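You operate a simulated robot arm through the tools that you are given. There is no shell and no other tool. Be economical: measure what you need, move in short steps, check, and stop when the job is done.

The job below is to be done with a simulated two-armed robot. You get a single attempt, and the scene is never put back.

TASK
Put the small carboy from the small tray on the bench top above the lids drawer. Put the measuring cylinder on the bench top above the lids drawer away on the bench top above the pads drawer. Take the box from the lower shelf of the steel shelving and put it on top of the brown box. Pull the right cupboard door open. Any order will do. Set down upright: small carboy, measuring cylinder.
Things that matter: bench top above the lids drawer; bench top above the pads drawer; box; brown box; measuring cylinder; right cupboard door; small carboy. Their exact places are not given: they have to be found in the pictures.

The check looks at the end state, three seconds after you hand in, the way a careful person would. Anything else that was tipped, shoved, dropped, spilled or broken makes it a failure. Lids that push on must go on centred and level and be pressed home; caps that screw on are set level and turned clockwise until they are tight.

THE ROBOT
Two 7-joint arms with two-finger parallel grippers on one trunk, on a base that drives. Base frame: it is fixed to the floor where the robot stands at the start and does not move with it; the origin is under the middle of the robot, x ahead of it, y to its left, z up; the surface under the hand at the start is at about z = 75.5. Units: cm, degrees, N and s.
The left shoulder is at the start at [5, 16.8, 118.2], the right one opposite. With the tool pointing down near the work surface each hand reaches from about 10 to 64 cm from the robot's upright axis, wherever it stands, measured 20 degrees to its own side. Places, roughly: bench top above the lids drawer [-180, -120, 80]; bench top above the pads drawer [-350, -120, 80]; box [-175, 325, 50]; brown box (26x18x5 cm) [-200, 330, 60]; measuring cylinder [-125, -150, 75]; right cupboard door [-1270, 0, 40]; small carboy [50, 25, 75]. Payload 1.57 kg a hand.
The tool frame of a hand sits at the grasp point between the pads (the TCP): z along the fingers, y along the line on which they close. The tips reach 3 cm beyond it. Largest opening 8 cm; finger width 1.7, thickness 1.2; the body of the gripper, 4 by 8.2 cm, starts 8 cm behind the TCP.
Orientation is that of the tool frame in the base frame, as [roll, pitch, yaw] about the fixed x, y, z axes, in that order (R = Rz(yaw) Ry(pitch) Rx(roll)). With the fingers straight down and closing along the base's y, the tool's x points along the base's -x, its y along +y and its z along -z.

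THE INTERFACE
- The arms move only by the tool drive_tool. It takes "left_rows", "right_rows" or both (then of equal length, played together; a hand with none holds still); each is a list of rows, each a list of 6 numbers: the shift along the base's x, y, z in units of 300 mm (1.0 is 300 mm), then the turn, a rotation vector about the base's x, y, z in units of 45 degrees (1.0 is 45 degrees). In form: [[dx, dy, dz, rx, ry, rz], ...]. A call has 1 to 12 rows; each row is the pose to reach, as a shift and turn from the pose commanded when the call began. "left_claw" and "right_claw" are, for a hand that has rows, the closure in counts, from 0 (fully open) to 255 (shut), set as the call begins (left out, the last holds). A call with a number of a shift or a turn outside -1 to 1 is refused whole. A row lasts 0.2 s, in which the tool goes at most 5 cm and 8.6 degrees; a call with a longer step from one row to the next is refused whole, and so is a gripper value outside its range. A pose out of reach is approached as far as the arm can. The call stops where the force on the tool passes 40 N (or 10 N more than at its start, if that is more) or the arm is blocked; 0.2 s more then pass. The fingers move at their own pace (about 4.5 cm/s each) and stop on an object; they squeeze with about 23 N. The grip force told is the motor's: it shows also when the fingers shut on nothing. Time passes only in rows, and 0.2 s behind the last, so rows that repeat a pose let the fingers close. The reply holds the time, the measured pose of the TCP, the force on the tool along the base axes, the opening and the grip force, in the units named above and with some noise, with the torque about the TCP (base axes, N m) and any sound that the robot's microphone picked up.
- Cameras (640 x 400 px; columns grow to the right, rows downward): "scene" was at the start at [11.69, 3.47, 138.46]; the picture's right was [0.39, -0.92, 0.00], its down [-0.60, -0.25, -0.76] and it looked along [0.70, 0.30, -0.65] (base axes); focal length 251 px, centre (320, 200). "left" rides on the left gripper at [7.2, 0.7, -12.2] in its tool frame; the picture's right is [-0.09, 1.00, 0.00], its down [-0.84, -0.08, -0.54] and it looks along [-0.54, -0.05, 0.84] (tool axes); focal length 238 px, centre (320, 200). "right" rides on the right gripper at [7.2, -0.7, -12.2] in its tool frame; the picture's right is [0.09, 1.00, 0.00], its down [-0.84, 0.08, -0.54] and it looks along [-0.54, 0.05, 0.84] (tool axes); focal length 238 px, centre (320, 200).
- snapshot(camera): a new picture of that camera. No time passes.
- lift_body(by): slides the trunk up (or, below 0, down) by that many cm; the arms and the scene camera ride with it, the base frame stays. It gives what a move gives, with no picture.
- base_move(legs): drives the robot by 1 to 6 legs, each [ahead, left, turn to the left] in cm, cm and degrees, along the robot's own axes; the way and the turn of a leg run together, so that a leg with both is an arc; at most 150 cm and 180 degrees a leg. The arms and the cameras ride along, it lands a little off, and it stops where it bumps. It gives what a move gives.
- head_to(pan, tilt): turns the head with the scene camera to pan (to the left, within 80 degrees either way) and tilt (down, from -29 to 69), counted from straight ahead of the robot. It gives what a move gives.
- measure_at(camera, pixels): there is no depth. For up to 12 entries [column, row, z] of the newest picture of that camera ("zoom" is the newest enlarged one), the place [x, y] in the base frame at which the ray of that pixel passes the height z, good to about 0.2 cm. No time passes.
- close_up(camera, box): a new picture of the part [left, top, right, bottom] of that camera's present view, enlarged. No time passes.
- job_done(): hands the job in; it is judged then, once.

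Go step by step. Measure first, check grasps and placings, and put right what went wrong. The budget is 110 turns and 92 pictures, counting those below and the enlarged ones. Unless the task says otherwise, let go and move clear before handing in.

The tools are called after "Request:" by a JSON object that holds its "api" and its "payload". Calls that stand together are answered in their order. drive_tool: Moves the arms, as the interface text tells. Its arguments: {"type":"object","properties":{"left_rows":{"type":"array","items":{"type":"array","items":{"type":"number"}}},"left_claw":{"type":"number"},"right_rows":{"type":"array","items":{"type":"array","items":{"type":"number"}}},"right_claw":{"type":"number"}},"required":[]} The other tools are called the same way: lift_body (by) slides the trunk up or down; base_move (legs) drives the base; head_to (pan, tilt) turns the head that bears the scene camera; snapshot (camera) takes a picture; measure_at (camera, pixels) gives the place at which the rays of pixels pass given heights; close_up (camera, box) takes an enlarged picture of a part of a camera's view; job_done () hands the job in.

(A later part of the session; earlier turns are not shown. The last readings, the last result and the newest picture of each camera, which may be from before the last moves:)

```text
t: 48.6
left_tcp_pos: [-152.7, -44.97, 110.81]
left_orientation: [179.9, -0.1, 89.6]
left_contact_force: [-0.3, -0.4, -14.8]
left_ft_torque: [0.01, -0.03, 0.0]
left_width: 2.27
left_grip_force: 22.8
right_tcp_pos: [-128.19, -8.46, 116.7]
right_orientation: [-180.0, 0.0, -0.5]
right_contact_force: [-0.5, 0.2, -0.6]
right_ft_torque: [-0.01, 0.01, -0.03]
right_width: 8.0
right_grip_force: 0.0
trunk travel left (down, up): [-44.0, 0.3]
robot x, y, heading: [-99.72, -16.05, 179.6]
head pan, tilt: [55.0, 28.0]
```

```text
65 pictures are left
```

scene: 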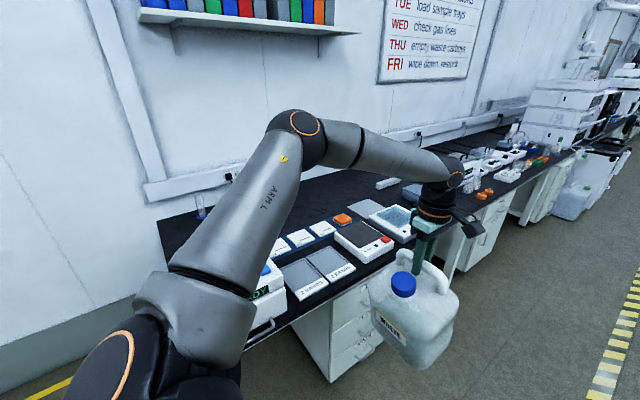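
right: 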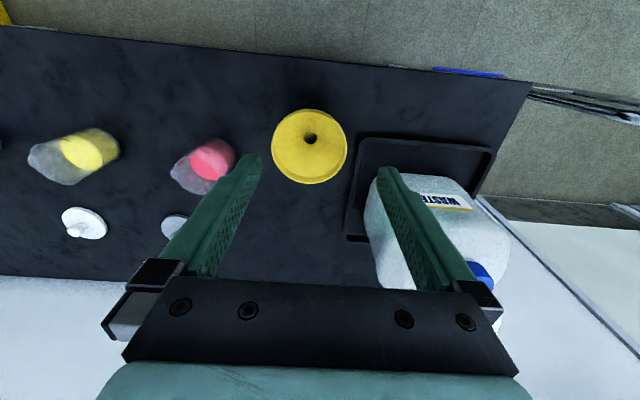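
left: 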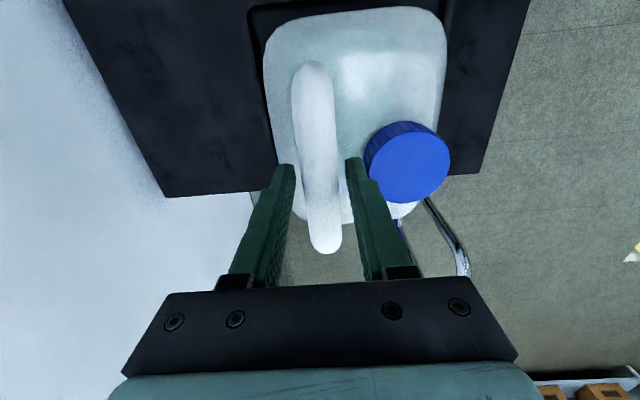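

The left bench has a drawer pedestal (px ~345,340), with balances on top; a cylinder stands at (200,205). I'll turn left to face the bench and look at the drawer labels.

Request:
{"api": "measure_at", "payload": {"camera": "scene", "pixels": [[297, 318, 78], [500, 205, 78], [200, 217, 78], [160, 222, 78], [300, 298, 80], [440, 275, 78]]}}

Request:
{"api": "base_move", "payload": {"legs": [[0, 0, 90]]}}

Request:
{"api": "head_to", "payload": {"pan": -20, "tilt": 35}}

Request:
{"api": "snapshot", "payload": {"camera": "scene"}}

```text
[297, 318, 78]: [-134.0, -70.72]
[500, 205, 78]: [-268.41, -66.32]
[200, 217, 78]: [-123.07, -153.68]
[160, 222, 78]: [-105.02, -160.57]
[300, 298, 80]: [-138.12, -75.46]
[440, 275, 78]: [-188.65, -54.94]
```

```text
t: 52.8
left_tcp_pos: [-69.51, -68.31, 110.97]
left_orientation: [-179.9, 0.0, -179.8]
left_contact_force: [-0.2, 0.2, -0.1]
left_ft_torque: [-0.03, 0.0, 0.01]
left_width: 0.0
left_grip_force: 20.9
right_tcp_pos: [-106.52, -44.02, 116.76]
right_orientation: [-180.0, 0.0, 90.1]
right_contact_force: [-0.3, 0.0, 0.6]
right_ft_torque: [0.0, -0.04, -0.03]
right_width: 7.99
right_grip_force: 0.0
trunk travel left (down, up): [-44.0, 0.3]
robot x, y, heading: [-99.58, -15.27, -89.6]
head pan, tilt: [55.0, 28.0]
```

```text
t: 54.3
left_tcp_pos: [-69.52, -68.39, 111.01]
left_orientation: [180.0, -0.1, -179.9]
left_contact_force: [0.3, -0.7, 0.2]
left_ft_torque: [-0.02, 0.01, 0.02]
left_width: 0.0
left_grip_force: 21.2
right_tcp_pos: [-106.58, -44.04, 116.65]
right_orientation: [-179.9, 0.0, 90.1]
right_contact_force: [0.1, -0.4, 0.5]
right_ft_torque: [-0.01, -0.01, 0.0]
right_width: 7.98
right_grip_force: 0.2
trunk travel left (down, up): [-44.0, 0.3]
robot x, y, heading: [-99.78, -15.58, -89.8]
head pan, tilt: [-20.0, 35.0]
```

```text
64 pictures are left
```

scene: 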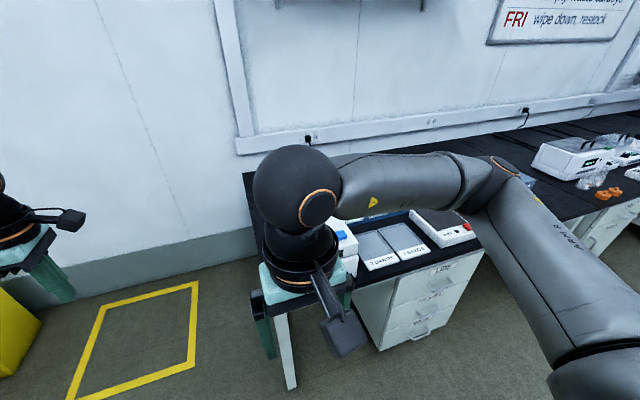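

The left hand is empty (width 0): the carboy struck the bench while I turned and came off. I must find it; looking down and to the right.

Request:
{"api": "head_to", "payload": {"pan": 15, "tilt": 55}}

Request:
{"api": "snapshot", "payload": {"camera": "scene"}}

Request:
{"api": "head_to", "payload": {"pan": -60, "tilt": 55}}

Request:
{"api": "snapshot", "payload": {"camera": "scene"}}

```text
t: 55.3
left_tcp_pos: [-69.68, -68.31, 110.89]
left_orientation: [-179.9, -0.1, -179.7]
left_contact_force: [0.1, 0.0, -0.4]
left_ft_torque: [-0.02, 0.05, 0.02]
left_width: 0.0
left_grip_force: 21.4
right_tcp_pos: [-106.44, -44.14, 116.75]
right_orientation: [180.0, 0.0, 90.1]
right_contact_force: [0.0, 0.1, 0.8]
right_ft_torque: [-0.05, 0.0, 0.01]
right_width: 7.99
right_grip_force: 0.0
trunk travel left (down, up): [-44.0, 0.3]
robot x, y, heading: [-99.37, -15.56, -89.6]
head pan, tilt: [15.0, 55.0]
```

```text
63 pictures are left
```

scene: 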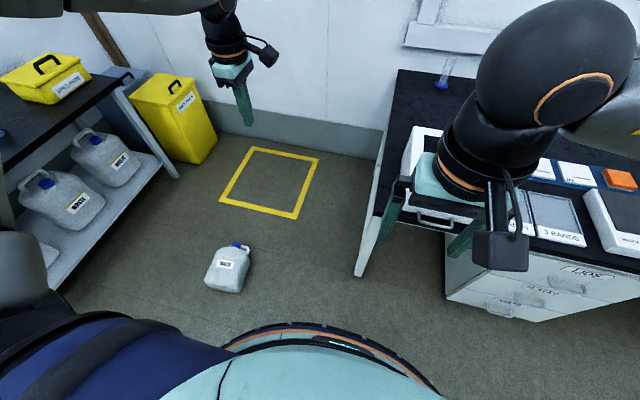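

```text
t: 56.8
left_tcp_pos: [-69.73, -68.37, 111.0]
left_orientation: [-179.9, 0.0, -179.9]
left_contact_force: [-0.1, -0.1, -0.7]
left_ft_torque: [0.01, 0.03, -0.02]
left_width: 0.0
left_grip_force: 20.9
right_tcp_pos: [-106.45, -44.28, 116.72]
right_orientation: [180.0, 0.0, 90.1]
right_contact_force: [-0.1, 0.0, -0.9]
right_ft_torque: [-0.04, 0.02, -0.01]
right_width: 7.98
right_grip_force: 0.0
trunk travel left (down, up): [-44.0, 0.3]
robot x, y, heading: [-99.73, -15.51, -89.7]
head pan, tilt: [-60.0, 55.0]
```

```text
62 pictures are left
```

scene: 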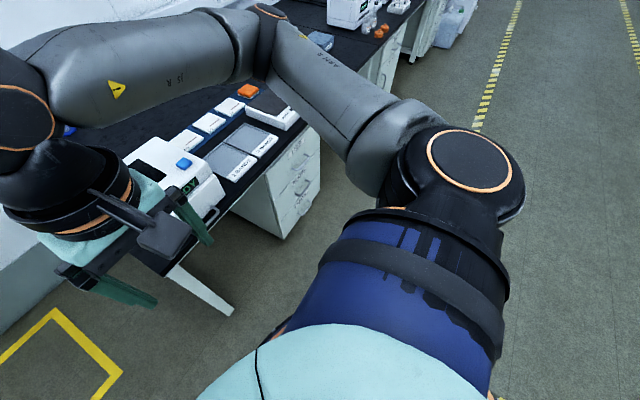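

The carboy lies on the floor at px (228,268) with its cap on and no visible spill; the top drawer at (590,272) reads LIDS and the cylinder still stands at (445,75). I'll look at the carboy closely to recover it.

Request:
{"api": "head_to", "payload": {"pan": 20, "tilt": 60}}

Request:
{"api": "close_up", "payload": {"camera": "scene", "box": [200, 180, 340, 270]}}

Request:
{"api": "measure_at", "payload": {"camera": "zoom", "pixels": [[320, 200, 8], [320, 300, 0], [320, 100, 0]]}}

```text
t: 58.3
left_tcp_pos: [-69.56, -68.26, 110.91]
left_orientation: [179.9, 0.0, -179.8]
left_contact_force: [-0.4, 0.6, 0.2]
left_ft_torque: [0.0, -0.01, 0.02]
left_width: 0.0
left_grip_force: 21.4
right_tcp_pos: [-106.46, -44.14, 116.85]
right_orientation: [-180.0, -0.1, 90.1]
right_contact_force: [-0.4, -0.5, -0.1]
right_ft_torque: [0.0, -0.01, 0.02]
right_width: 7.98
right_grip_force: 0.0
trunk travel left (down, up): [-44.0, 0.3]
robot x, y, heading: [-99.94, -15.51, -89.9]
head pan, tilt: [20.0, 60.0]
```

```text
4.44 times, centred on (270, 225) of scene
```

zoom: 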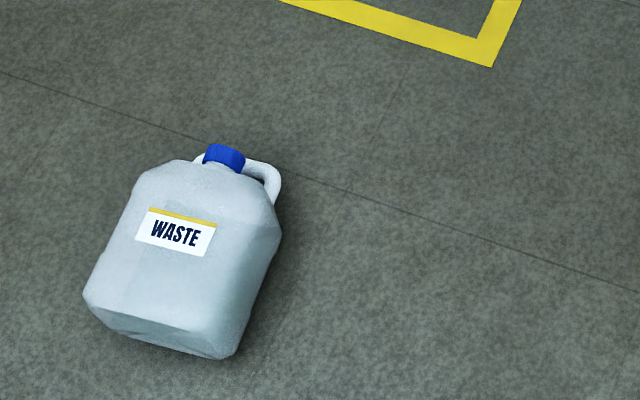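

```text
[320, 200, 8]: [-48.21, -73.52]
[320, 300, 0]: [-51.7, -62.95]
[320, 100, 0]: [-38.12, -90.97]
```

It lies on its back, label up, cap and handle pointing away. I'll measure its cap, label and corners to plan picking it by the cap so it swings upright.

Request:
{"api": "measure_at", "payload": {"camera": "zoom", "pixels": [[224, 158, 8], [224, 158, 10], [223, 146, 10], [178, 232, 12], [85, 298, 12], [240, 352, 3], [100, 318, 3], [135, 185, 10], [275, 225, 10], [198, 158, 3], [276, 185, 3], [245, 175, 8]]}}

Request:
{"api": "close_up", "payload": {"camera": "left", "box": [0, 0, 640, 400]}}

```text
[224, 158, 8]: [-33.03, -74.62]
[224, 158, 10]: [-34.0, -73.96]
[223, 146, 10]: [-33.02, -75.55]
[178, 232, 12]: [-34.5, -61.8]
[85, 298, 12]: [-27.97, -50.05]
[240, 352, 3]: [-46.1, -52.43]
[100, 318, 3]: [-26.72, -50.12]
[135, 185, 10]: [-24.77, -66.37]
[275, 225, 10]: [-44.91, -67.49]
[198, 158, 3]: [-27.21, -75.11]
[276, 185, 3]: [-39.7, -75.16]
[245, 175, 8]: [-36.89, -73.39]
```

```text
1.00 times, centred on (320, 200) of left (not enlarged: the box is as wide or as high as the picture)
```

zoom: 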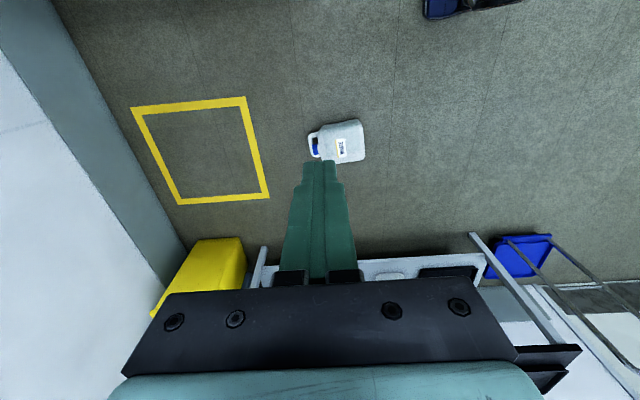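

The bottle lies along y: cap at about [-33.5,-74.5], base at y≈-51, x from -46 to -25. To reach the floor the cap must be close, so I plan to go round it and pick the cap with the right hand from its far side; first check base size and corridor.

Request:
{"api": "head_to", "payload": {"pan": 0, "tilt": 62}}

Request:
{"api": "snapshot", "payload": {"camera": "scene"}}

Request:
{"api": "measure_at", "payload": {"camera": "scene", "pixels": [[320, 290, 5], [320, 290, 30], [320, 300, 5]]}}

```text
t: 59.1
left_tcp_pos: [-69.65, -68.26, 111.0]
left_orientation: [180.0, 0.0, -179.8]
left_contact_force: [-0.1, -0.6, -0.2]
left_ft_torque: [-0.01, -0.02, 0.01]
left_width: 0.0
left_grip_force: 21.1
right_tcp_pos: [-106.48, -44.08, 116.56]
right_orientation: [179.9, 0.0, 90.1]
right_contact_force: [0.5, 0.6, -0.8]
right_ft_torque: [-0.02, 0.0, 0.01]
right_width: 7.99
right_grip_force: 0.0
trunk travel left (down, up): [-44.0, 0.3]
robot x, y, heading: [-99.73, -15.48, -89.7]
head pan, tilt: [0.0, 62.0]
```

```text
59 pictures are left
```

scene: 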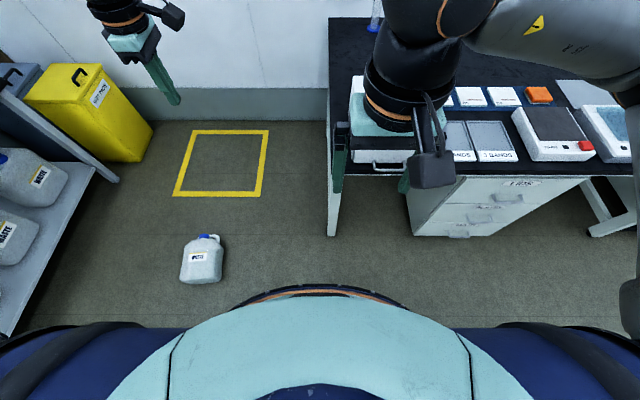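

```text
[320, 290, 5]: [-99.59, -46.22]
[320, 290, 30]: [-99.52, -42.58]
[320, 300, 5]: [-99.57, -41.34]
```

Base is round with radius ~26. Measure the corridor: bench leg foot (330,236) and the bottle's right side (222,265).

Request:
{"api": "measure_at", "payload": {"camera": "scene", "pixels": [[328, 236, 0], [328, 168, 75], [222, 268, 5], [220, 240, 3], [185, 282, 5], [205, 238, 8], [155, 130, 0], [118, 182, 0], [0, 335, 30], [195, 120, 0], [92, 172, 30]]}}

Request:
{"api": "close_up", "payload": {"camera": "scene", "box": [160, 220, 250, 290]}}

Request:
{"api": "close_up", "payload": {"camera": "scene", "box": [320, 0, 640, 250]}}

```text
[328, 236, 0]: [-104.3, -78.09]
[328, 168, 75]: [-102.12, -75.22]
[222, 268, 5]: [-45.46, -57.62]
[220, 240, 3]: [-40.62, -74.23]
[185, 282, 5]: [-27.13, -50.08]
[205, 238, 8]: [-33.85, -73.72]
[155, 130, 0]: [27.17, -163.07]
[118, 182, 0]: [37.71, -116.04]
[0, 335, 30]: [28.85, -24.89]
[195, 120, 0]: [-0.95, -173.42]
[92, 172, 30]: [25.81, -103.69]
```

```text
5.71 times, centred on (205, 255) of scene
```

zoom: 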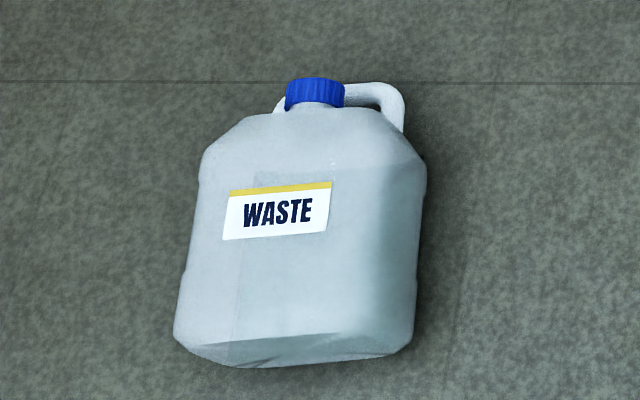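

```text
1.60 times, centred on (480, 125) of scene
```

zoom: 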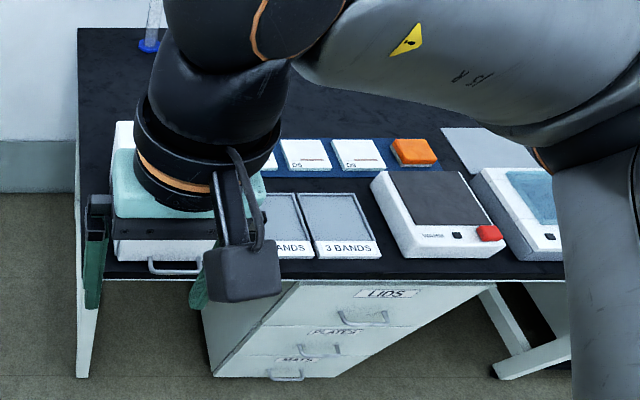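

Corridor between bench (x≈-104) and bottle (x≈-46) is ~58 cm; base ~52. I'll turn to heading 90 and back through at x≈-76, then stop for a check.

Request:
{"api": "base_move", "payload": {"legs": [[0, 0, 90], [0, 0, 90], [0, -23.7, 0]]}}

Request:
{"api": "base_move", "payload": {"legs": [[-40, 0, 0]]}}

```text
t: 69.5
left_tcp_pos: [-105.94, 37.26, 110.98]
left_orientation: [179.9, 0.0, 0.2]
left_contact_force: [0.5, 0.1, 0.5]
left_ft_torque: [0.02, 0.05, -0.01]
left_width: 0.02
left_grip_force: 21.6
right_tcp_pos: [-69.03, 12.85, 116.81]
right_orientation: [179.9, 0.1, -89.9]
right_contact_force: [0.9, 0.5, 0.0]
right_ft_torque: [0.01, -0.02, 0.0]
right_width: 8.01
right_grip_force: 0.2
trunk travel left (down, up): [-44.0, 0.3]
robot x, y, heading: [-75.84, -15.56, 90.1]
head pan, tilt: [0.0, 62.0]
```

```text
t: 71.9
left_tcp_pos: [-105.76, -2.39, 111.08]
left_orientation: [179.9, 0.0, 0.0]
left_contact_force: [0.2, 0.1, 0.3]
left_ft_torque: [0.0, 0.01, -0.04]
left_width: 0.0
left_grip_force: 21.6
right_tcp_pos: [-68.99, -26.74, 116.75]
right_orientation: [-179.9, 0.1, -90.1]
right_contact_force: [0.2, -0.4, 0.0]
right_ft_torque: [0.01, 0.01, 0.0]
right_width: 8.01
right_grip_force: 0.0
trunk travel left (down, up): [-44.0, 0.3]
robot x, y, heading: [-76.25, -55.29, 90.1]
head pan, tilt: [0.0, 62.0]
```

On track at [-76.2,-55.3]. Continue back with a slight shift, then sideways to [-50,-108].

Request:
{"api": "base_move", "payload": {"legs": [[-33, -1.0, 0], [-20, -25, 0]]}}

Request:
{"api": "head_to", "payload": {"pan": -20, "tilt": 66}}

Request:
{"api": "snapshot", "payload": {"camera": "scene"}}

```text
t: 76.5
left_tcp_pos: [-79.54, -55.33, 111.09]
left_orientation: [-180.0, 0.0, -0.2]
left_contact_force: [0.6, -0.7, -0.8]
left_ft_torque: [0.0, -0.01, -0.01]
left_width: 0.0
left_grip_force: 21.4
right_tcp_pos: [-42.87, -79.69, 116.74]
right_orientation: [179.9, 0.0, -90.3]
right_contact_force: [-0.3, 0.3, 0.1]
right_ft_torque: [-0.03, 0.03, 0.01]
right_width: 8.01
right_grip_force: 0.1
trunk travel left (down, up): [-44.0, 0.3]
robot x, y, heading: [-50.12, -108.06, 89.9]
head pan, tilt: [0.0, 62.0]
```

```text
t: 77.4
left_tcp_pos: [-79.62, -55.33, 110.95]
left_orientation: [-180.0, 0.0, -0.1]
left_contact_force: [0.5, -0.3, -0.1]
left_ft_torque: [0.02, 0.03, -0.03]
left_width: 0.01
left_grip_force: 21.4
right_tcp_pos: [-42.89, -79.82, 116.77]
right_orientation: [-180.0, 0.0, -90.2]
right_contact_force: [-0.3, -0.3, 0.1]
right_ft_torque: [0.01, 0.0, -0.02]
right_width: 8.02
right_grip_force: 0.1
trunk travel left (down, up): [-44.0, 0.3]
robot x, y, heading: [-49.45, -108.2, 89.9]
head pan, tilt: [-20.0, 66.0]
```

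```text
56 pictures are left
```

scene: 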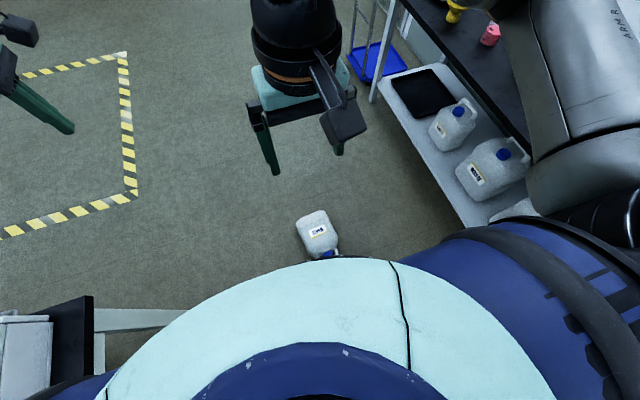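

Cap visible at (328,255). Lower the trunk, then view with the right wrist camera.

Request:
{"api": "lift_body", "payload": {"by": -43}}

Request:
{"api": "snapshot", "payload": {"camera": "right"}}

Request:
{"api": "snapshot", "payload": {"camera": "scene"}}

```text
refused: -43 is not a number from -40 to 40
```

```text
55 pictures are left
```

right: 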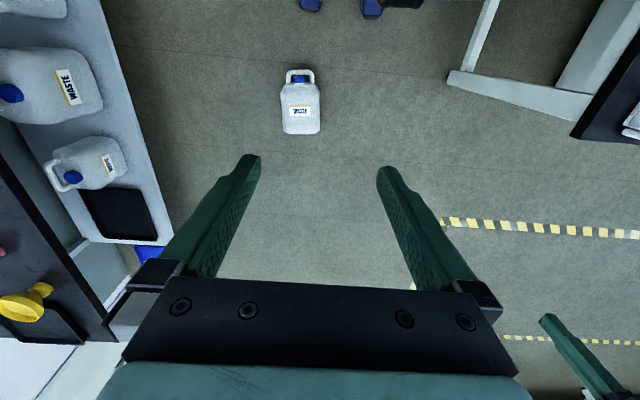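

```text
54 pictures are left
```

scene: 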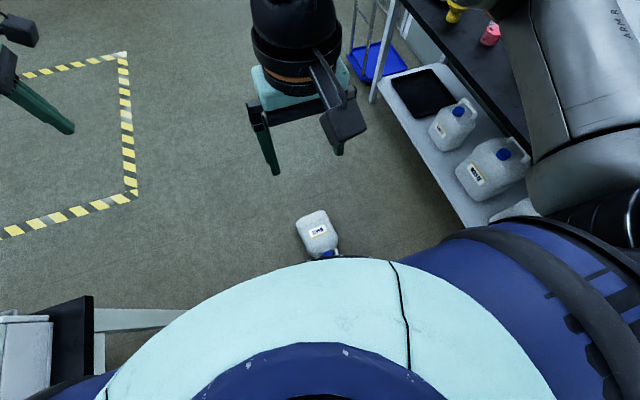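

Lift limited to 40 a call; lower 40.

Request:
{"api": "lift_body", "payload": {"by": -40}}

Request:
{"api": "snapshot", "payload": {"camera": "right"}}

Request:
{"api": "measure_at", "payload": {"camera": "right", "pixels": [[300, 78, 8]]}}

```text
t: 81.2
left_tcp_pos: [-79.54, -55.29, 71.05]
left_orientation: [180.0, 0.1, -0.2]
left_contact_force: [0.6, 1.1, 0.7]
left_ft_torque: [-0.03, -0.01, -0.01]
left_width: 0.0
left_grip_force: 21.6
right_tcp_pos: [-42.86, -79.7, 76.68]
right_orientation: [179.9, 0.1, -90.2]
right_contact_force: [-0.2, -0.2, 0.5]
right_ft_torque: [-0.02, 0.03, -0.04]
right_width: 7.99
right_grip_force: 0.1
trunk travel left (down, up): [-4.0, 40.3]
robot x, y, heading: [-49.88, -107.98, 89.9]
head pan, tilt: [-20.0, 66.0]
```

```text
53 pictures are left
```

right: 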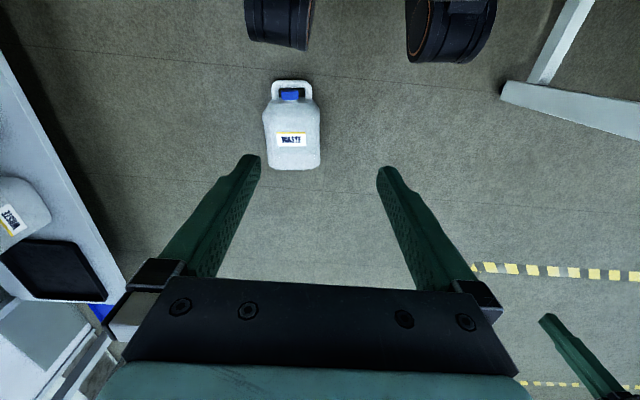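

```text
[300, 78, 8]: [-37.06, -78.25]
```

Trunk is low; the bottle's cap is at px (290,96). Move the right hand above the cap at z≈46.

Request:
{"api": "measure_at", "payload": {"camera": "right", "pixels": [[290, 96, 8], [290, 90, 8], [281, 95, 8], [299, 95, 8], [275, 85, 3], [307, 85, 3], [291, 170, 4], [263, 120, 8], [320, 115, 8]]}}

Request:
{"api": "drive_tool", "payload": {"right_rows": [[0.044, 0.025, -0.13, 0, 0, 0], [0.088, 0.05, -0.26, 0, 0, 0], [0.132, 0.075, -0.39, 0, 0, 0], [0.176, 0.1, -0.52, 0, 0, 0], [0.22, 0.125, -0.65, 0, 0, 0], [0.264, 0.15, -0.78, 0, 0, 0], [0.31, 0.18, -0.9, 0, 0, 0], [0.31, 0.18, -0.9, 0, 0, 0]]}}

Request:
{"api": "lift_body", "payload": {"by": -4}}

Request:
{"api": "snapshot", "payload": {"camera": "right"}}

```text
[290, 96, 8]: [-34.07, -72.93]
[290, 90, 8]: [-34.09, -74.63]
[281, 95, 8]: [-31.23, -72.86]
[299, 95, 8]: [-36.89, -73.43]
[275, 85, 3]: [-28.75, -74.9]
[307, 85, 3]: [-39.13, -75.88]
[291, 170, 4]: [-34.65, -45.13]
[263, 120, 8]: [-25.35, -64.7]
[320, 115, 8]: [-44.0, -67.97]
```

```text
t: 83.0
left_tcp_pos: [-79.63, -55.21, 70.9]
left_orientation: [179.9, 0.0, -0.2]
left_contact_force: [0.3, -0.1, 1.1]
left_ft_torque: [0.03, -0.01, -0.02]
left_width: 0.01
left_grip_force: 21.3
right_tcp_pos: [-33.57, -74.12, 49.62]
right_orientation: [180.0, 0.1, -90.2]
right_contact_force: [0.2, -0.3, -1.1]
right_ft_torque: [0.02, 0.04, -0.01]
right_width: 7.98
right_grip_force: 0.1
trunk travel left (down, up): [-4.0, 40.3]
robot x, y, heading: [-50.15, -108.11, 89.6]
head pan, tilt: [-20.0, 66.0]
```

```text
t: 83.8
left_tcp_pos: [-79.57, -55.35, 67.02]
left_orientation: [180.0, 0.0, -0.1]
left_contact_force: [-1.2, 0.1, 0.0]
left_ft_torque: [-0.02, -0.01, -0.02]
left_width: 0.0
left_grip_force: 21.3
right_tcp_pos: [-33.53, -74.18, 45.77]
right_orientation: [179.9, 0.0, -90.2]
right_contact_force: [0.2, 0.0, 1.0]
right_ft_torque: [0.01, 0.03, -0.03]
right_width: 7.98
right_grip_force: 0.1
trunk travel left (down, up): [0.0, 44.3]
robot x, y, heading: [-50.31, -108.44, 90.1]
head pan, tilt: [-20.0, 66.0]
```

```text
52 pictures are left
```

right: 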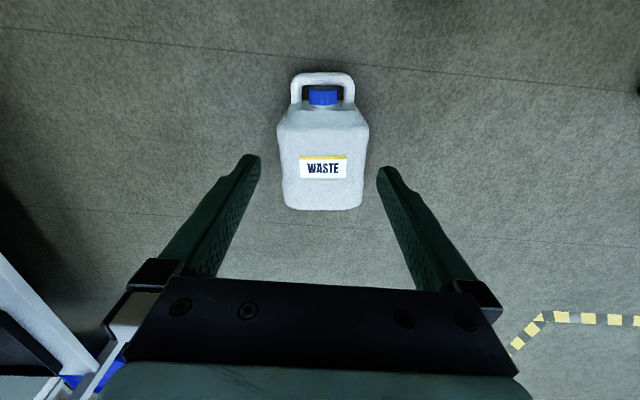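

Cap is at px (309–338, 86–104). Measure with candidate heights; its true width is 4.9 cm.

Request:
{"api": "measure_at", "payload": {"camera": "right", "pixels": [[309, 96, 6], [338, 96, 6], [309, 96, 10], [338, 96, 10], [323, 88, 8], [323, 104, 8], [291, 90, 2.5], [356, 90, 2.5], [323, 209, 2], [277, 130, 8], [370, 130, 8]]}}

Request:
{"api": "close_up", "payload": {"camera": "right", "box": [260, 50, 390, 220]}}

```text
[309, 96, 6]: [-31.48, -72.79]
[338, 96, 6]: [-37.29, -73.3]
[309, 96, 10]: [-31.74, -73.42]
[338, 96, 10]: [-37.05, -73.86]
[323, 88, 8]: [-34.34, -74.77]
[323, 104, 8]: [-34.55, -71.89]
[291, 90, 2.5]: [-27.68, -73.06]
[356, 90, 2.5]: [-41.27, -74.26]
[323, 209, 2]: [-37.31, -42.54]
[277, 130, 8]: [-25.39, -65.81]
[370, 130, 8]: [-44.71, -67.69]
```

```text
2.35 times, centred on (325, 135) of right
```

zoom: 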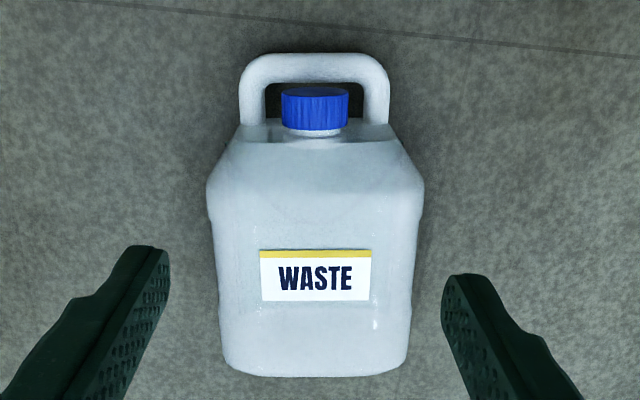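

Combining cues, the cap axis is about 10 cm above the floor at x≈-34.4, y≈-73.8. Descend to z≈18 with fingers open and check.

Request:
{"api": "drive_tool", "payload": {"right_rows": [[-0.01, 0.005, -0.14, 0, 0, 0], [-0.02, 0.01, -0.28, 0, 0, 0], [-0.029, 0.013, -0.42, 0, 0, 0], [-0.029, 0.013, -0.56, 0, 0, 0], [-0.029, 0.013, -0.7, 0, 0, 0], [-0.029, 0.013, -0.82, 0, 0, 0], [-0.029, 0.013, -0.92, 0, 0, 0], [-0.029, 0.013, -0.92, 0, 0, 0]]}}

Request:
{"api": "snapshot", "payload": {"camera": "right"}}

Request:
{"api": "snapshot", "payload": {"camera": "scene"}}

```text
t: 85.6
left_tcp_pos: [-79.61, -55.27, 66.89]
left_orientation: [-179.9, 0.1, -0.1]
left_contact_force: [0.7, -0.9, -0.3]
left_ft_torque: [0.0, 0.01, -0.03]
left_width: 0.0
left_grip_force: 21.2
right_tcp_pos: [-34.37, -73.88, 18.03]
right_orientation: [179.9, 0.0, -90.3]
right_contact_force: [-0.3, -0.3, -0.3]
right_ft_torque: [-0.01, 0.01, -0.03]
right_width: 8.02
right_grip_force: 0.0
trunk travel left (down, up): [0.0, 44.3]
robot x, y, heading: [-50.0, -108.14, 89.9]
head pan, tilt: [-20.0, 66.0]
```

```text
50 pictures are left
```

right: 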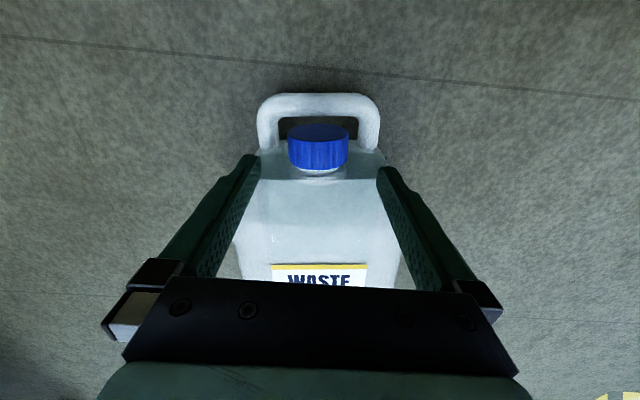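

```text
49 pictures are left
```

scene: 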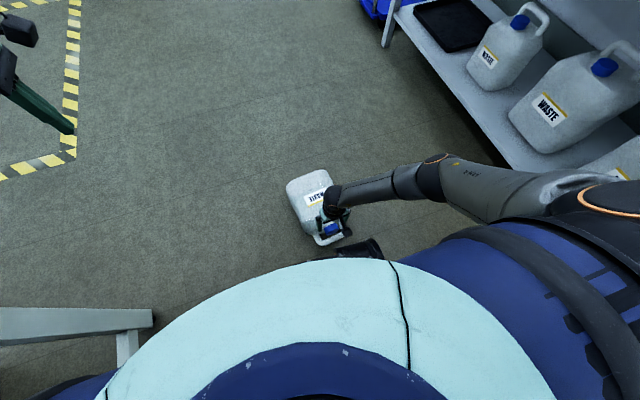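

Cap is centred between the fingers (px 288–348 vs finger tips 250/385), cap axis z≈10.5 by its size. Descend to z=12.2 and close.

Request:
{"api": "drive_tool", "payload": {"right_rows": [[0, 0, -0.1, 0, 0, 0], [0, 0, -0.193, 0, 0, 0], [0, 0, -0.193, 0, 0, 0]]}}

Request:
{"api": "drive_tool", "payload": {"right_rows": [[0, 0, 0, 0, 0, 0], [0, 0, 0, 0, 0, 0], [0, 0, 0, 0, 0, 0], [0, 0, 0, 0, 0, 0], [0, 0, 0, 0, 0, 0]], "right_claw": 255}}

Request:
{"api": "snapshot", "payload": {"camera": "right"}}

```text
t: 86.6
left_tcp_pos: [-79.69, -55.54, 67.25]
left_orientation: [-179.6, -0.1, -0.1]
left_contact_force: [1.0, -0.2, 0.0]
left_ft_torque: [0.01, 0.01, 0.01]
left_width: 0.01
left_grip_force: 21.5
right_tcp_pos: [-27.19, -71.98, 13.28]
right_orientation: [-175.6, 2.1, -92.7]
right_contact_force: [0.6, -4.3, -1.1]
right_ft_torque: [-0.14, -0.06, 0.25]
right_width: 7.91
right_grip_force: 0.1
right hand out of reach, approached as far as the arm can: row 2, 3
trunk travel left (down, up): [0.0, 44.3]
robot x, y, heading: [-49.89, -108.0, 90.0]
head pan, tilt: [-20.0, 66.0]
stopped in row 3 (right hand): the arm was blocked; the commanded pose is now the measured one
```

```text
t: 87.8
left_tcp_pos: [-79.7, -55.43, 67.32]
left_orientation: [-179.6, -0.1, -0.1]
left_contact_force: [-0.5, -0.7, 0.2]
left_ft_torque: [-0.02, 0.04, 0.02]
left_width: 0.0
left_grip_force: 21.4
right_tcp_pos: [-27.2, -71.91, 13.25]
right_orientation: [-175.6, 2.1, -92.8]
right_contact_force: [-6.6, -2.3, 18.2]
right_ft_torque: [0.26, 0.3, 0.05]
right_width: 5.4
right_grip_force: 23.7
trunk travel left (down, up): [0.0, 44.3]
robot x, y, heading: [-50.06, -108.19, 89.7]
head pan, tilt: [-20.0, 66.0]
```

```text
48 pictures are left
```

right: 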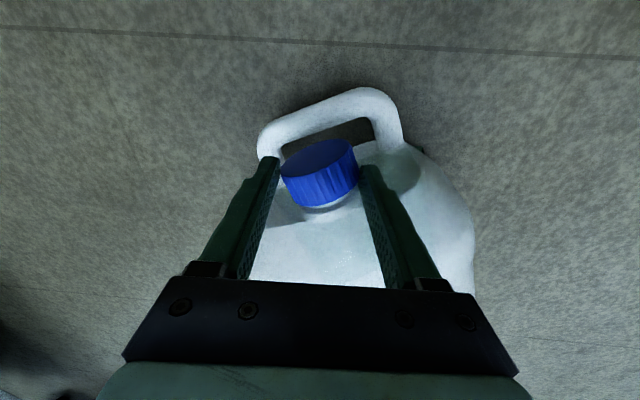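

The arm got pushed sideways at its lower limit and turned the bottle ~18°, but the fingers now hold the cap (width 5.4, px 282–357). Try a slow, small lift to see if the grip holds.

Request:
{"api": "drive_tool", "payload": {"right_rows": [[0, 0, 0.02, 0, 0, 0], [0, 0, 0.04, 0, 0, 0], [0, 0, 0.07, 0, 0, 0], [0, 0, 0.1, 0, 0, 0], [0, 0, 0.13, 0, 0, 0], [0, 0, 0.16, 0, 0, 0]]}}

Request:
{"api": "snapshot", "payload": {"camera": "right"}}

Request:
{"api": "snapshot", "payload": {"camera": "scene"}}

```text
t: 88.2
left_tcp_pos: [-79.66, -55.27, 66.75]
left_orientation: [-179.9, -0.1, -0.2]
left_contact_force: [0.9, -0.2, 0.5]
left_ft_torque: [0.03, 0.01, 0.0]
left_width: 0.0
left_grip_force: 21.3
right_tcp_pos: [-27.12, -72.02, 12.96]
right_orientation: [-175.0, 1.7, -92.4]
right_contact_force: [0.3, -9.6, 32.8]
right_ft_torque: [0.11, -0.13, 0.6]
right_width: 5.47
right_grip_force: 22.8
trunk travel left (down, up): [0.0, 44.3]
robot x, y, heading: [-50.0, -108.14, 89.9]
head pan, tilt: [-20.0, 66.0]
stopped in row 1 (right hand): the force on the tool passed its limit at 60 N (the readings are from after the stop); the commanded pose is now the measured one
```

```text
47 pictures are left
```

right: 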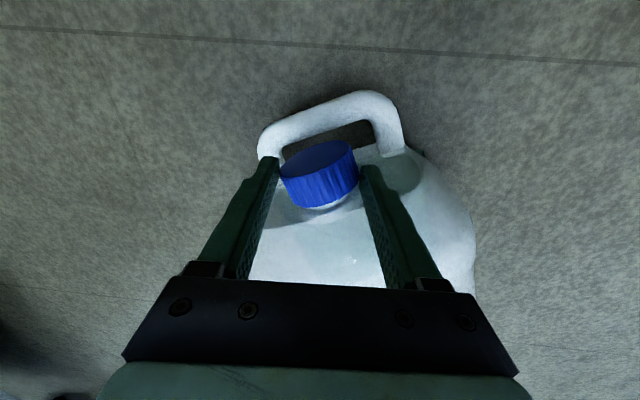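

```text
46 pictures are left
```

scene: 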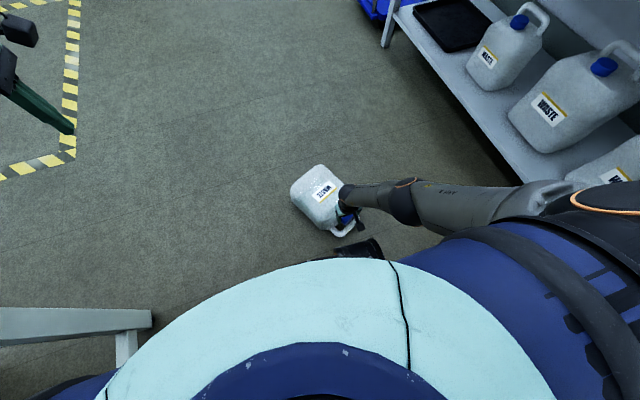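

The tool is being pressed down (32 N up on it); the arm is jammed rather than lifting. Open the fingers and free it by raising the trunk 6 cm.

Request:
{"api": "drive_tool", "payload": {"right_rows": [[0, 0, 0, 0, 0, 0], [0, 0, 0, 0, 0, 0], [0, 0, 0, 0, 0, 0]], "right_claw": 0}}

Request:
{"api": "lift_body", "payload": {"by": 8}}

Request:
{"api": "snapshot", "payload": {"camera": "right"}}

```text
t: 89.0
left_tcp_pos: [-79.44, -55.24, 66.94]
left_orientation: [179.9, 0.0, -0.1]
left_contact_force: [0.5, -0.5, 1.0]
left_ft_torque: [0.01, 0.01, -0.01]
left_width: 0.02
left_grip_force: 21.2
right_tcp_pos: [-27.36, -72.21, 13.02]
right_orientation: [-175.2, 1.5, -92.5]
right_contact_force: [1.1, -4.4, -4.3]
right_ft_torque: [-0.05, -0.19, 0.22]
right_width: 7.87
right_grip_force: 0.0
trunk travel left (down, up): [0.0, 44.3]
robot x, y, heading: [-50.06, -108.13, 89.6]
head pan, tilt: [-20.0, 66.0]
```

```text
t: 90.1
left_tcp_pos: [-79.49, -55.27, 74.92]
left_orientation: [179.9, 0.1, -0.1]
left_contact_force: [0.4, -0.2, 0.5]
left_ft_torque: [-0.03, 0.01, -0.01]
left_width: 0.01
left_grip_force: 21.1
right_tcp_pos: [-27.18, -72.13, 21.15]
right_orientation: [-175.2, 1.6, -92.4]
right_contact_force: [-0.4, 0.2, 0.9]
right_ft_torque: [0.02, -0.01, -0.01]
right_width: 7.99
right_grip_force: 0.0
trunk travel left (down, up): [-8.0, 36.3]
robot x, y, heading: [-50.27, -108.41, 89.9]
head pan, tilt: [-20.0, 66.0]
```

```text
45 pictures are left
```

right: 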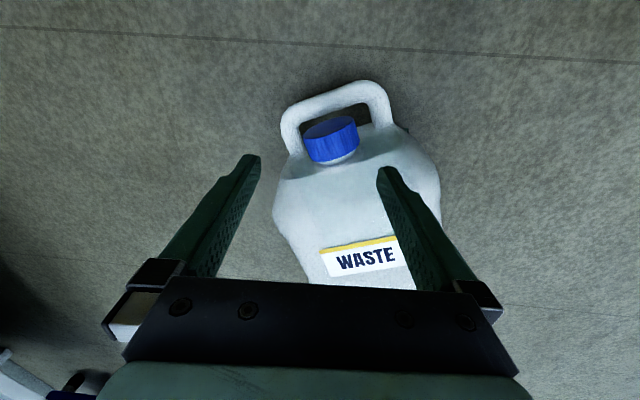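

Freed: the wrist camera box (toward the robot) had hit the round base. I'll back the base off 5 cm so it clears. Measure the cap's new place and angle.

Request:
{"api": "measure_at", "payload": {"camera": "right", "pixels": [[304, 141, 10], [360, 131, 10], [332, 140, 10], [331, 125, 10], [336, 163, 10], [321, 245, 13], [395, 237, 13], [335, 147, 12]]}}

Request:
{"api": "base_move", "payload": {"legs": [[-5, -5, 0]]}}

Request:
{"api": "drive_tool", "payload": {"right_rows": [[0, 0, 0.03, -0.01, 0.036, 0.13], [0, 0, 0.06, -0.02, 0.072, 0.26], [0, 0, 0.06, -0.03, 0.108, 0.38], [0, 0, 0.06, -0.03, 0.108, 0.38]]}}

Request:
{"api": "snapshot", "payload": {"camera": "right"}}

```text
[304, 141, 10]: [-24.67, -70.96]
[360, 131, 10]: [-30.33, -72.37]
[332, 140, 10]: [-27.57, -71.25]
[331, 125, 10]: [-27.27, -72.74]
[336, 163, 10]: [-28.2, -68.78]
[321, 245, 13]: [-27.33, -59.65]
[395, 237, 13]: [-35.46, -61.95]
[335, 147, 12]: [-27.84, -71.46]
```

```text
t: 91.2
left_tcp_pos: [-74.66, -60.18, 74.91]
left_orientation: [-180.0, 0.0, -0.1]
left_contact_force: [-0.9, 0.5, 0.7]
left_ft_torque: [0.02, 0.02, -0.01]
left_width: 0.01
left_grip_force: 21.2
right_tcp_pos: [-22.27, -77.16, 21.21]
right_orientation: [-175.2, 1.6, -92.5]
right_contact_force: [0.0, 0.2, 0.9]
right_ft_torque: [-0.03, 0.07, 0.0]
right_width: 8.0
right_grip_force: 0.1
trunk travel left (down, up): [-8.0, 36.3]
robot x, y, heading: [-44.74, -113.12, 89.9]
head pan, tilt: [-20.0, 66.0]
```

```text
t: 92.2
left_tcp_pos: [-74.67, -60.26, 74.94]
left_orientation: [-180.0, 0.0, -0.1]
left_contact_force: [-0.6, 0.1, 0.4]
left_ft_torque: [-0.01, 0.03, -0.01]
left_width: 0.0
left_grip_force: 21.8
right_tcp_pos: [-22.38, -77.04, 22.98]
right_orientation: [179.9, 0.7, -75.4]
right_contact_force: [0.9, 0.2, -0.8]
right_ft_torque: [-0.02, -0.01, -0.01]
right_width: 8.0
right_grip_force: 0.1
trunk travel left (down, up): [-8.0, 36.3]
robot x, y, heading: [-45.09, -113.14, 90.0]
head pan, tilt: [-20.0, 66.0]
```

```text
44 pictures are left
```

right: 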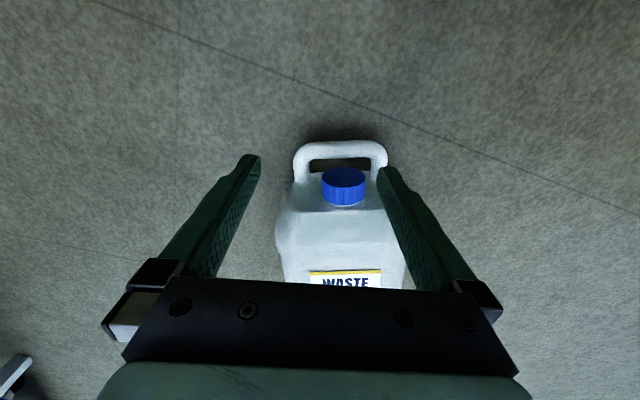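

Yaw now matches the bottle. Measure the cap again, then move over it and lower the trunk.

Request:
{"api": "measure_at", "payload": {"camera": "right", "pixels": [[322, 186, 10], [366, 186, 10], [343, 186, 10], [343, 180, 10], [344, 206, 10], [343, 192, 12]]}}

Request:
{"api": "drive_tool", "payload": {"right_rows": [[-0.09, 0.1, 0, 0, 0, 0], [-0.175, 0.193, 0, 0, 0, 0], [-0.175, 0.193, 0, 0, 0, 0]]}}

Request:
{"api": "lift_body", "payload": {"by": -5}}

Request:
{"api": "snapshot", "payload": {"camera": "right"}}

```text
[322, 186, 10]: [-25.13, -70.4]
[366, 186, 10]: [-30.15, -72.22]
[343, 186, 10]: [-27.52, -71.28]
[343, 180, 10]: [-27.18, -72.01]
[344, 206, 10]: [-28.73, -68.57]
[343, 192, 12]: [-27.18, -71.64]
```

```text
t: 93.0
left_tcp_pos: [-74.56, -60.23, 75.04]
left_orientation: [-180.0, 0.0, -0.1]
left_contact_force: [-0.2, 0.6, 0.3]
left_ft_torque: [0.0, -0.02, 0.02]
left_width: 0.01
left_grip_force: 20.9
right_tcp_pos: [-26.16, -73.33, 23.99]
right_orientation: [179.9, 0.7, -75.5]
right_contact_force: [0.9, -0.6, 0.6]
right_ft_torque: [-0.03, 0.03, 0.01]
right_width: 7.99
right_grip_force: 0.2
right hand out of reach, approached as far as the arm can: row 1, 2, 3
trunk travel left (down, up): [-8.0, 36.3]
robot x, y, heading: [-45.0, -113.24, 89.9]
head pan, tilt: [-20.0, 66.0]
```

```text
t: 94.0
left_tcp_pos: [-74.75, -60.26, 70.02]
left_orientation: [180.0, 0.0, -0.2]
left_contact_force: [0.3, 0.2, -0.2]
left_ft_torque: [0.01, -0.02, -0.02]
left_width: 0.0
left_grip_force: 21.2
right_tcp_pos: [-26.19, -73.3, 19.03]
right_orientation: [179.9, 0.8, -75.6]
right_contact_force: [-0.5, 1.1, 0.2]
right_ft_torque: [0.0, 0.0, 0.02]
right_width: 8.03
right_grip_force: 0.0
trunk travel left (down, up): [-3.0, 41.3]
robot x, y, heading: [-44.98, -112.98, 89.7]
head pan, tilt: [-20.0, 66.0]
```

```text
43 pictures are left
```

right: 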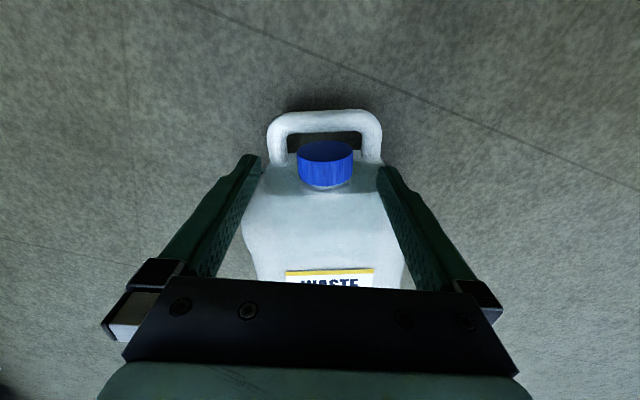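

That shows the reach limit: the cap must be within ~26 cm of the shoulder. I'll place the robot so the cap is to its right-front (35 right, 23 ahead), clear of the base: raise, then drive to about [-62,-94.5].

Request:
{"api": "lift_body", "payload": {"by": 8}}

Request:
{"api": "base_move", "payload": {"legs": [[0, 17, 0], [18.5, 0, 0]]}}

Request:
{"api": "drive_tool", "payload": {"right_rows": [[0.13, -0.13, 0, 0, 0, 0], [0.26, -0.26, 0, 0, 0, 0], [0.39, -0.39, 0, 0, 0, 0], [0.51, -0.53, 0, 0, 0, 0], [0.51, -0.53, 0, 0, 0, 0]]}}

Request:
{"api": "snapshot", "payload": {"camera": "right"}}

```text
t: 95.1
left_tcp_pos: [-74.58, -60.12, 77.94]
left_orientation: [180.0, 0.1, -0.1]
left_contact_force: [-0.2, 0.0, 0.2]
left_ft_torque: [0.01, 0.01, 0.02]
left_width: 0.0
left_grip_force: 21.3
right_tcp_pos: [-26.17, -73.39, 26.98]
right_orientation: [179.8, 0.8, -75.5]
right_contact_force: [-0.1, -0.3, -0.3]
right_ft_torque: [0.01, 0.01, 0.02]
right_width: 8.0
right_grip_force: 0.1
trunk travel left (down, up): [-11.0, 33.3]
robot x, y, heading: [-45.23, -113.42, 89.6]
head pan, tilt: [-20.0, 66.0]
```

```text
t: 98.4
left_tcp_pos: [-91.63, -41.85, 77.93]
left_orientation: [179.9, -0.1, -0.2]
left_contact_force: [-0.3, -0.4, -0.6]
left_ft_torque: [0.01, -0.03, -0.01]
left_width: 0.0
left_grip_force: 21.4
right_tcp_pos: [-43.11, -55.02, 26.96]
right_orientation: [179.9, 0.8, -75.5]
right_contact_force: [-1.1, -0.6, 0.1]
right_ft_torque: [-0.03, -0.01, 0.01]
right_width: 8.0
right_grip_force: 0.0
trunk travel left (down, up): [-11.0, 33.3]
robot x, y, heading: [-61.94, -94.49, 89.8]
head pan, tilt: [-20.0, 66.0]
```

```text
refused: row 1 steps farther than a row can; nothing moved
```

```text
42 pictures are left
```

right: 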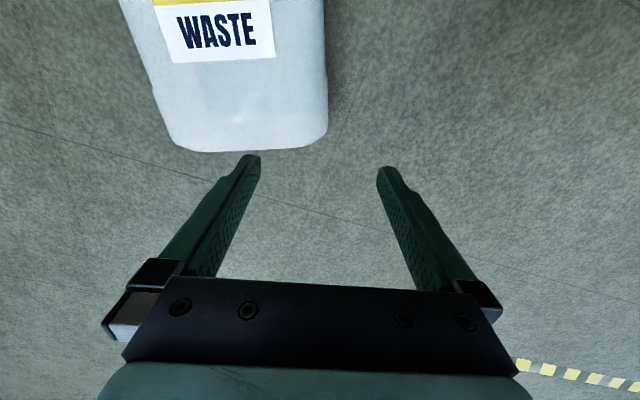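

Step too long; repeat in shorter rows to [-27.4,-71.2,27].

Request:
{"api": "drive_tool", "payload": {"right_rows": [[0.09, -0.09, 0, 0, 0, 0], [0.18, -0.18, 0, 0, 0, 0], [0.27, -0.27, 0, 0, 0, 0], [0.36, -0.36, 0, 0, 0, 0], [0.45, -0.46, 0, 0, 0, 0], [0.523, -0.54, 0, 0, 0, 0], [0.523, -0.54, 0, 0, 0, 0]]}}

Request:
{"api": "lift_body", "payload": {"by": -11}}

Request:
{"api": "snapshot", "payload": {"camera": "right"}}

Request:
{"api": "measure_at", "payload": {"camera": "right", "pixels": [[320, 200, 10]]}}

```text
t: 100.0
left_tcp_pos: [-91.52, -41.75, 77.93]
left_orientation: [-180.0, 0.0, -0.3]
left_contact_force: [-0.2, -0.6, 0.1]
left_ft_torque: [0.0, -0.02, -0.02]
left_width: 0.01
left_grip_force: 20.8
right_tcp_pos: [-27.37, -71.25, 26.96]
right_orientation: [179.8, 0.9, -75.4]
right_contact_force: [-0.3, -0.1, -0.2]
right_ft_torque: [0.02, -0.01, -0.02]
right_width: 7.99
right_grip_force: 0.0
trunk travel left (down, up): [-11.0, 33.3]
robot x, y, heading: [-62.05, -94.84, 89.8]
head pan, tilt: [-20.0, 66.0]
```

```text
t: 101.4
left_tcp_pos: [-91.46, -41.84, 66.9]
left_orientation: [180.0, 0.0, -0.3]
left_contact_force: [-0.5, -0.7, -0.4]
left_ft_torque: [-0.03, 0.03, 0.0]
left_width: 0.02
left_grip_force: 21.5
right_tcp_pos: [-27.47, -71.27, 15.84]
right_orientation: [179.9, 0.8, -75.5]
right_contact_force: [0.5, -0.3, -0.3]
right_ft_torque: [0.0, -0.02, -0.05]
right_width: 8.01
right_grip_force: 0.1
trunk travel left (down, up): [0.0, 44.3]
robot x, y, heading: [-61.85, -94.78, 89.9]
head pan, tilt: [-20.0, 66.0]
```

```text
41 pictures are left
```

right: 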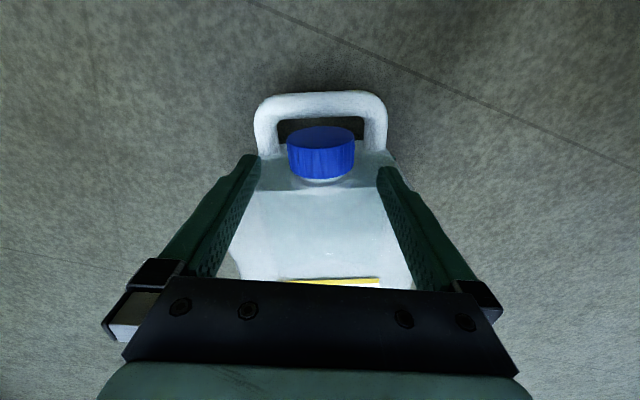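

```text
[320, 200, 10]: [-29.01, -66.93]
```

Cap centred between the fingers. Descend 3.5 cm to z≈12.3.

Request:
{"api": "drive_tool", "payload": {"right_rows": [[0.003, -0.01, -0.06, 0, 0, 0], [0.003, -0.01, -0.118, 0, 0, 0], [0.003, -0.01, -0.118, 0, 0, 0]]}}

Request:
{"api": "snapshot", "payload": {"camera": "right"}}

```text
t: 102.2
left_tcp_pos: [-91.51, -41.85, 67.03]
left_orientation: [179.9, 0.1, -0.2]
left_contact_force: [0.5, -0.3, 0.1]
left_ft_torque: [0.01, 0.03, -0.01]
left_width: 0.01
left_grip_force: 21.5
right_tcp_pos: [-27.3, -71.42, 12.29]
right_orientation: [179.9, 0.9, -75.5]
right_contact_force: [0.1, -0.8, 0.6]
right_ft_torque: [0.02, 0.02, -0.02]
right_width: 7.99
right_grip_force: 0.0
trunk travel left (down, up): [0.0, 44.3]
robot x, y, heading: [-61.71, -95.38, 90.0]
head pan, tilt: [-20.0, 66.0]
```

```text
40 pictures are left
```

right: 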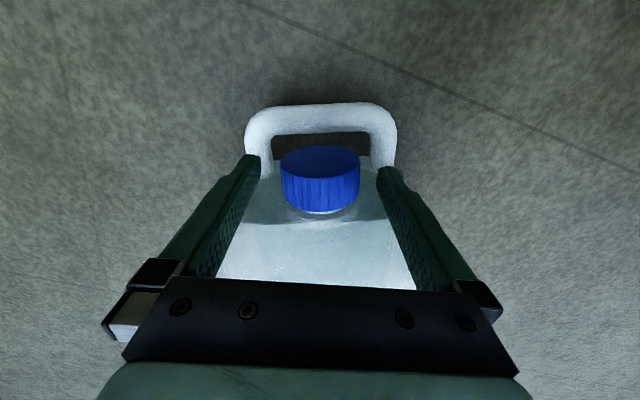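

Cap axis appears at z≈11.6 with TCP at 12.3; I'll raise 0.8 so the tips reach only ~1.5 cm past the axis, then close.

Request:
{"api": "drive_tool", "payload": {"right_rows": [[0, 0, 0.027, 0, 0, 0], [0, 0, 0.027, 0, 0, 0]]}}

Request:
{"api": "drive_tool", "payload": {"right_rows": [[0, 0, 0, 0, 0, 0], [0, 0, 0, 0, 0, 0], [0, 0, 0, 0, 0, 0], [0, 0, 0, 0, 0, 0], [0, 0, 0, 0, 0, 0]], "right_claw": 255}}

Request:
{"api": "drive_tool", "payload": {"right_rows": [[0, 0, 0.02, 0, 0, 0], [0, 0, 0.05, 0, 0, 0], [-0.01, 0.01, 0.1, 0, 0, 0], [-0.01, 0.02, 0.15, 0, 0, 0], [-0.01, 0.03, 0.2, 0, 0, 0], [-0.01, 0.03, 0.2, 0, 0, 0]]}}

Request:
{"api": "snapshot", "payload": {"camera": "right"}}

```text
t: 102.8
left_tcp_pos: [-91.58, -41.88, 67.0]
left_orientation: [179.9, -0.1, -0.2]
left_contact_force: [-0.1, -0.2, 0.2]
left_ft_torque: [0.04, 0.01, -0.01]
left_width: 0.02
left_grip_force: 20.9
right_tcp_pos: [-27.34, -71.55, 13.2]
right_orientation: [179.9, 0.8, -75.5]
right_contact_force: [-0.6, -0.4, 1.1]
right_ft_torque: [-0.01, 0.01, -0.06]
right_width: 8.01
right_grip_force: 0.0
trunk travel left (down, up): [0.0, 44.3]
robot x, y, heading: [-62.05, -94.85, 89.8]
head pan, tilt: [-20.0, 66.0]
```

```text
t: 104.0
left_tcp_pos: [-91.48, -41.77, 66.92]
left_orientation: [-180.0, 0.1, -0.2]
left_contact_force: [0.2, 0.3, 0.3]
left_ft_torque: [0.02, 0.01, 0.01]
left_width: 0.02
left_grip_force: 21.9
right_tcp_pos: [-27.31, -71.39, 13.26]
right_orientation: [180.0, 0.7, -75.4]
right_contact_force: [-1.1, -0.7, -0.1]
right_ft_torque: [0.01, 0.05, 0.3]
right_width: 5.21
right_grip_force: 22.8
trunk travel left (down, up): [0.0, 44.3]
robot x, y, heading: [-61.76, -94.76, 89.7]
head pan, tilt: [-20.0, 66.0]
```

```text
t: 105.4
left_tcp_pos: [-91.45, -41.81, 66.99]
left_orientation: [-180.0, 0.0, -0.3]
left_contact_force: [0.4, 0.7, -0.3]
left_ft_torque: [0.02, -0.02, -0.01]
left_width: 0.0
left_grip_force: 21.5
right_tcp_pos: [-27.63, -70.55, 19.25]
right_orientation: [180.0, 0.8, -75.6]
right_contact_force: [0.3, 0.6, -7.6]
right_ft_torque: [-0.19, -0.07, 0.1]
right_width: 4.96
right_grip_force: 23.1
trunk travel left (down, up): [0.0, 44.3]
robot x, y, heading: [-61.89, -94.27, 89.9]
head pan, tilt: [-20.0, 66.0]
```

```text
39 pictures are left
```

right: 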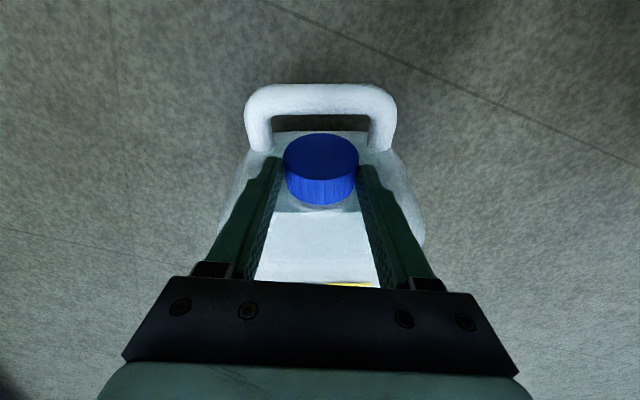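

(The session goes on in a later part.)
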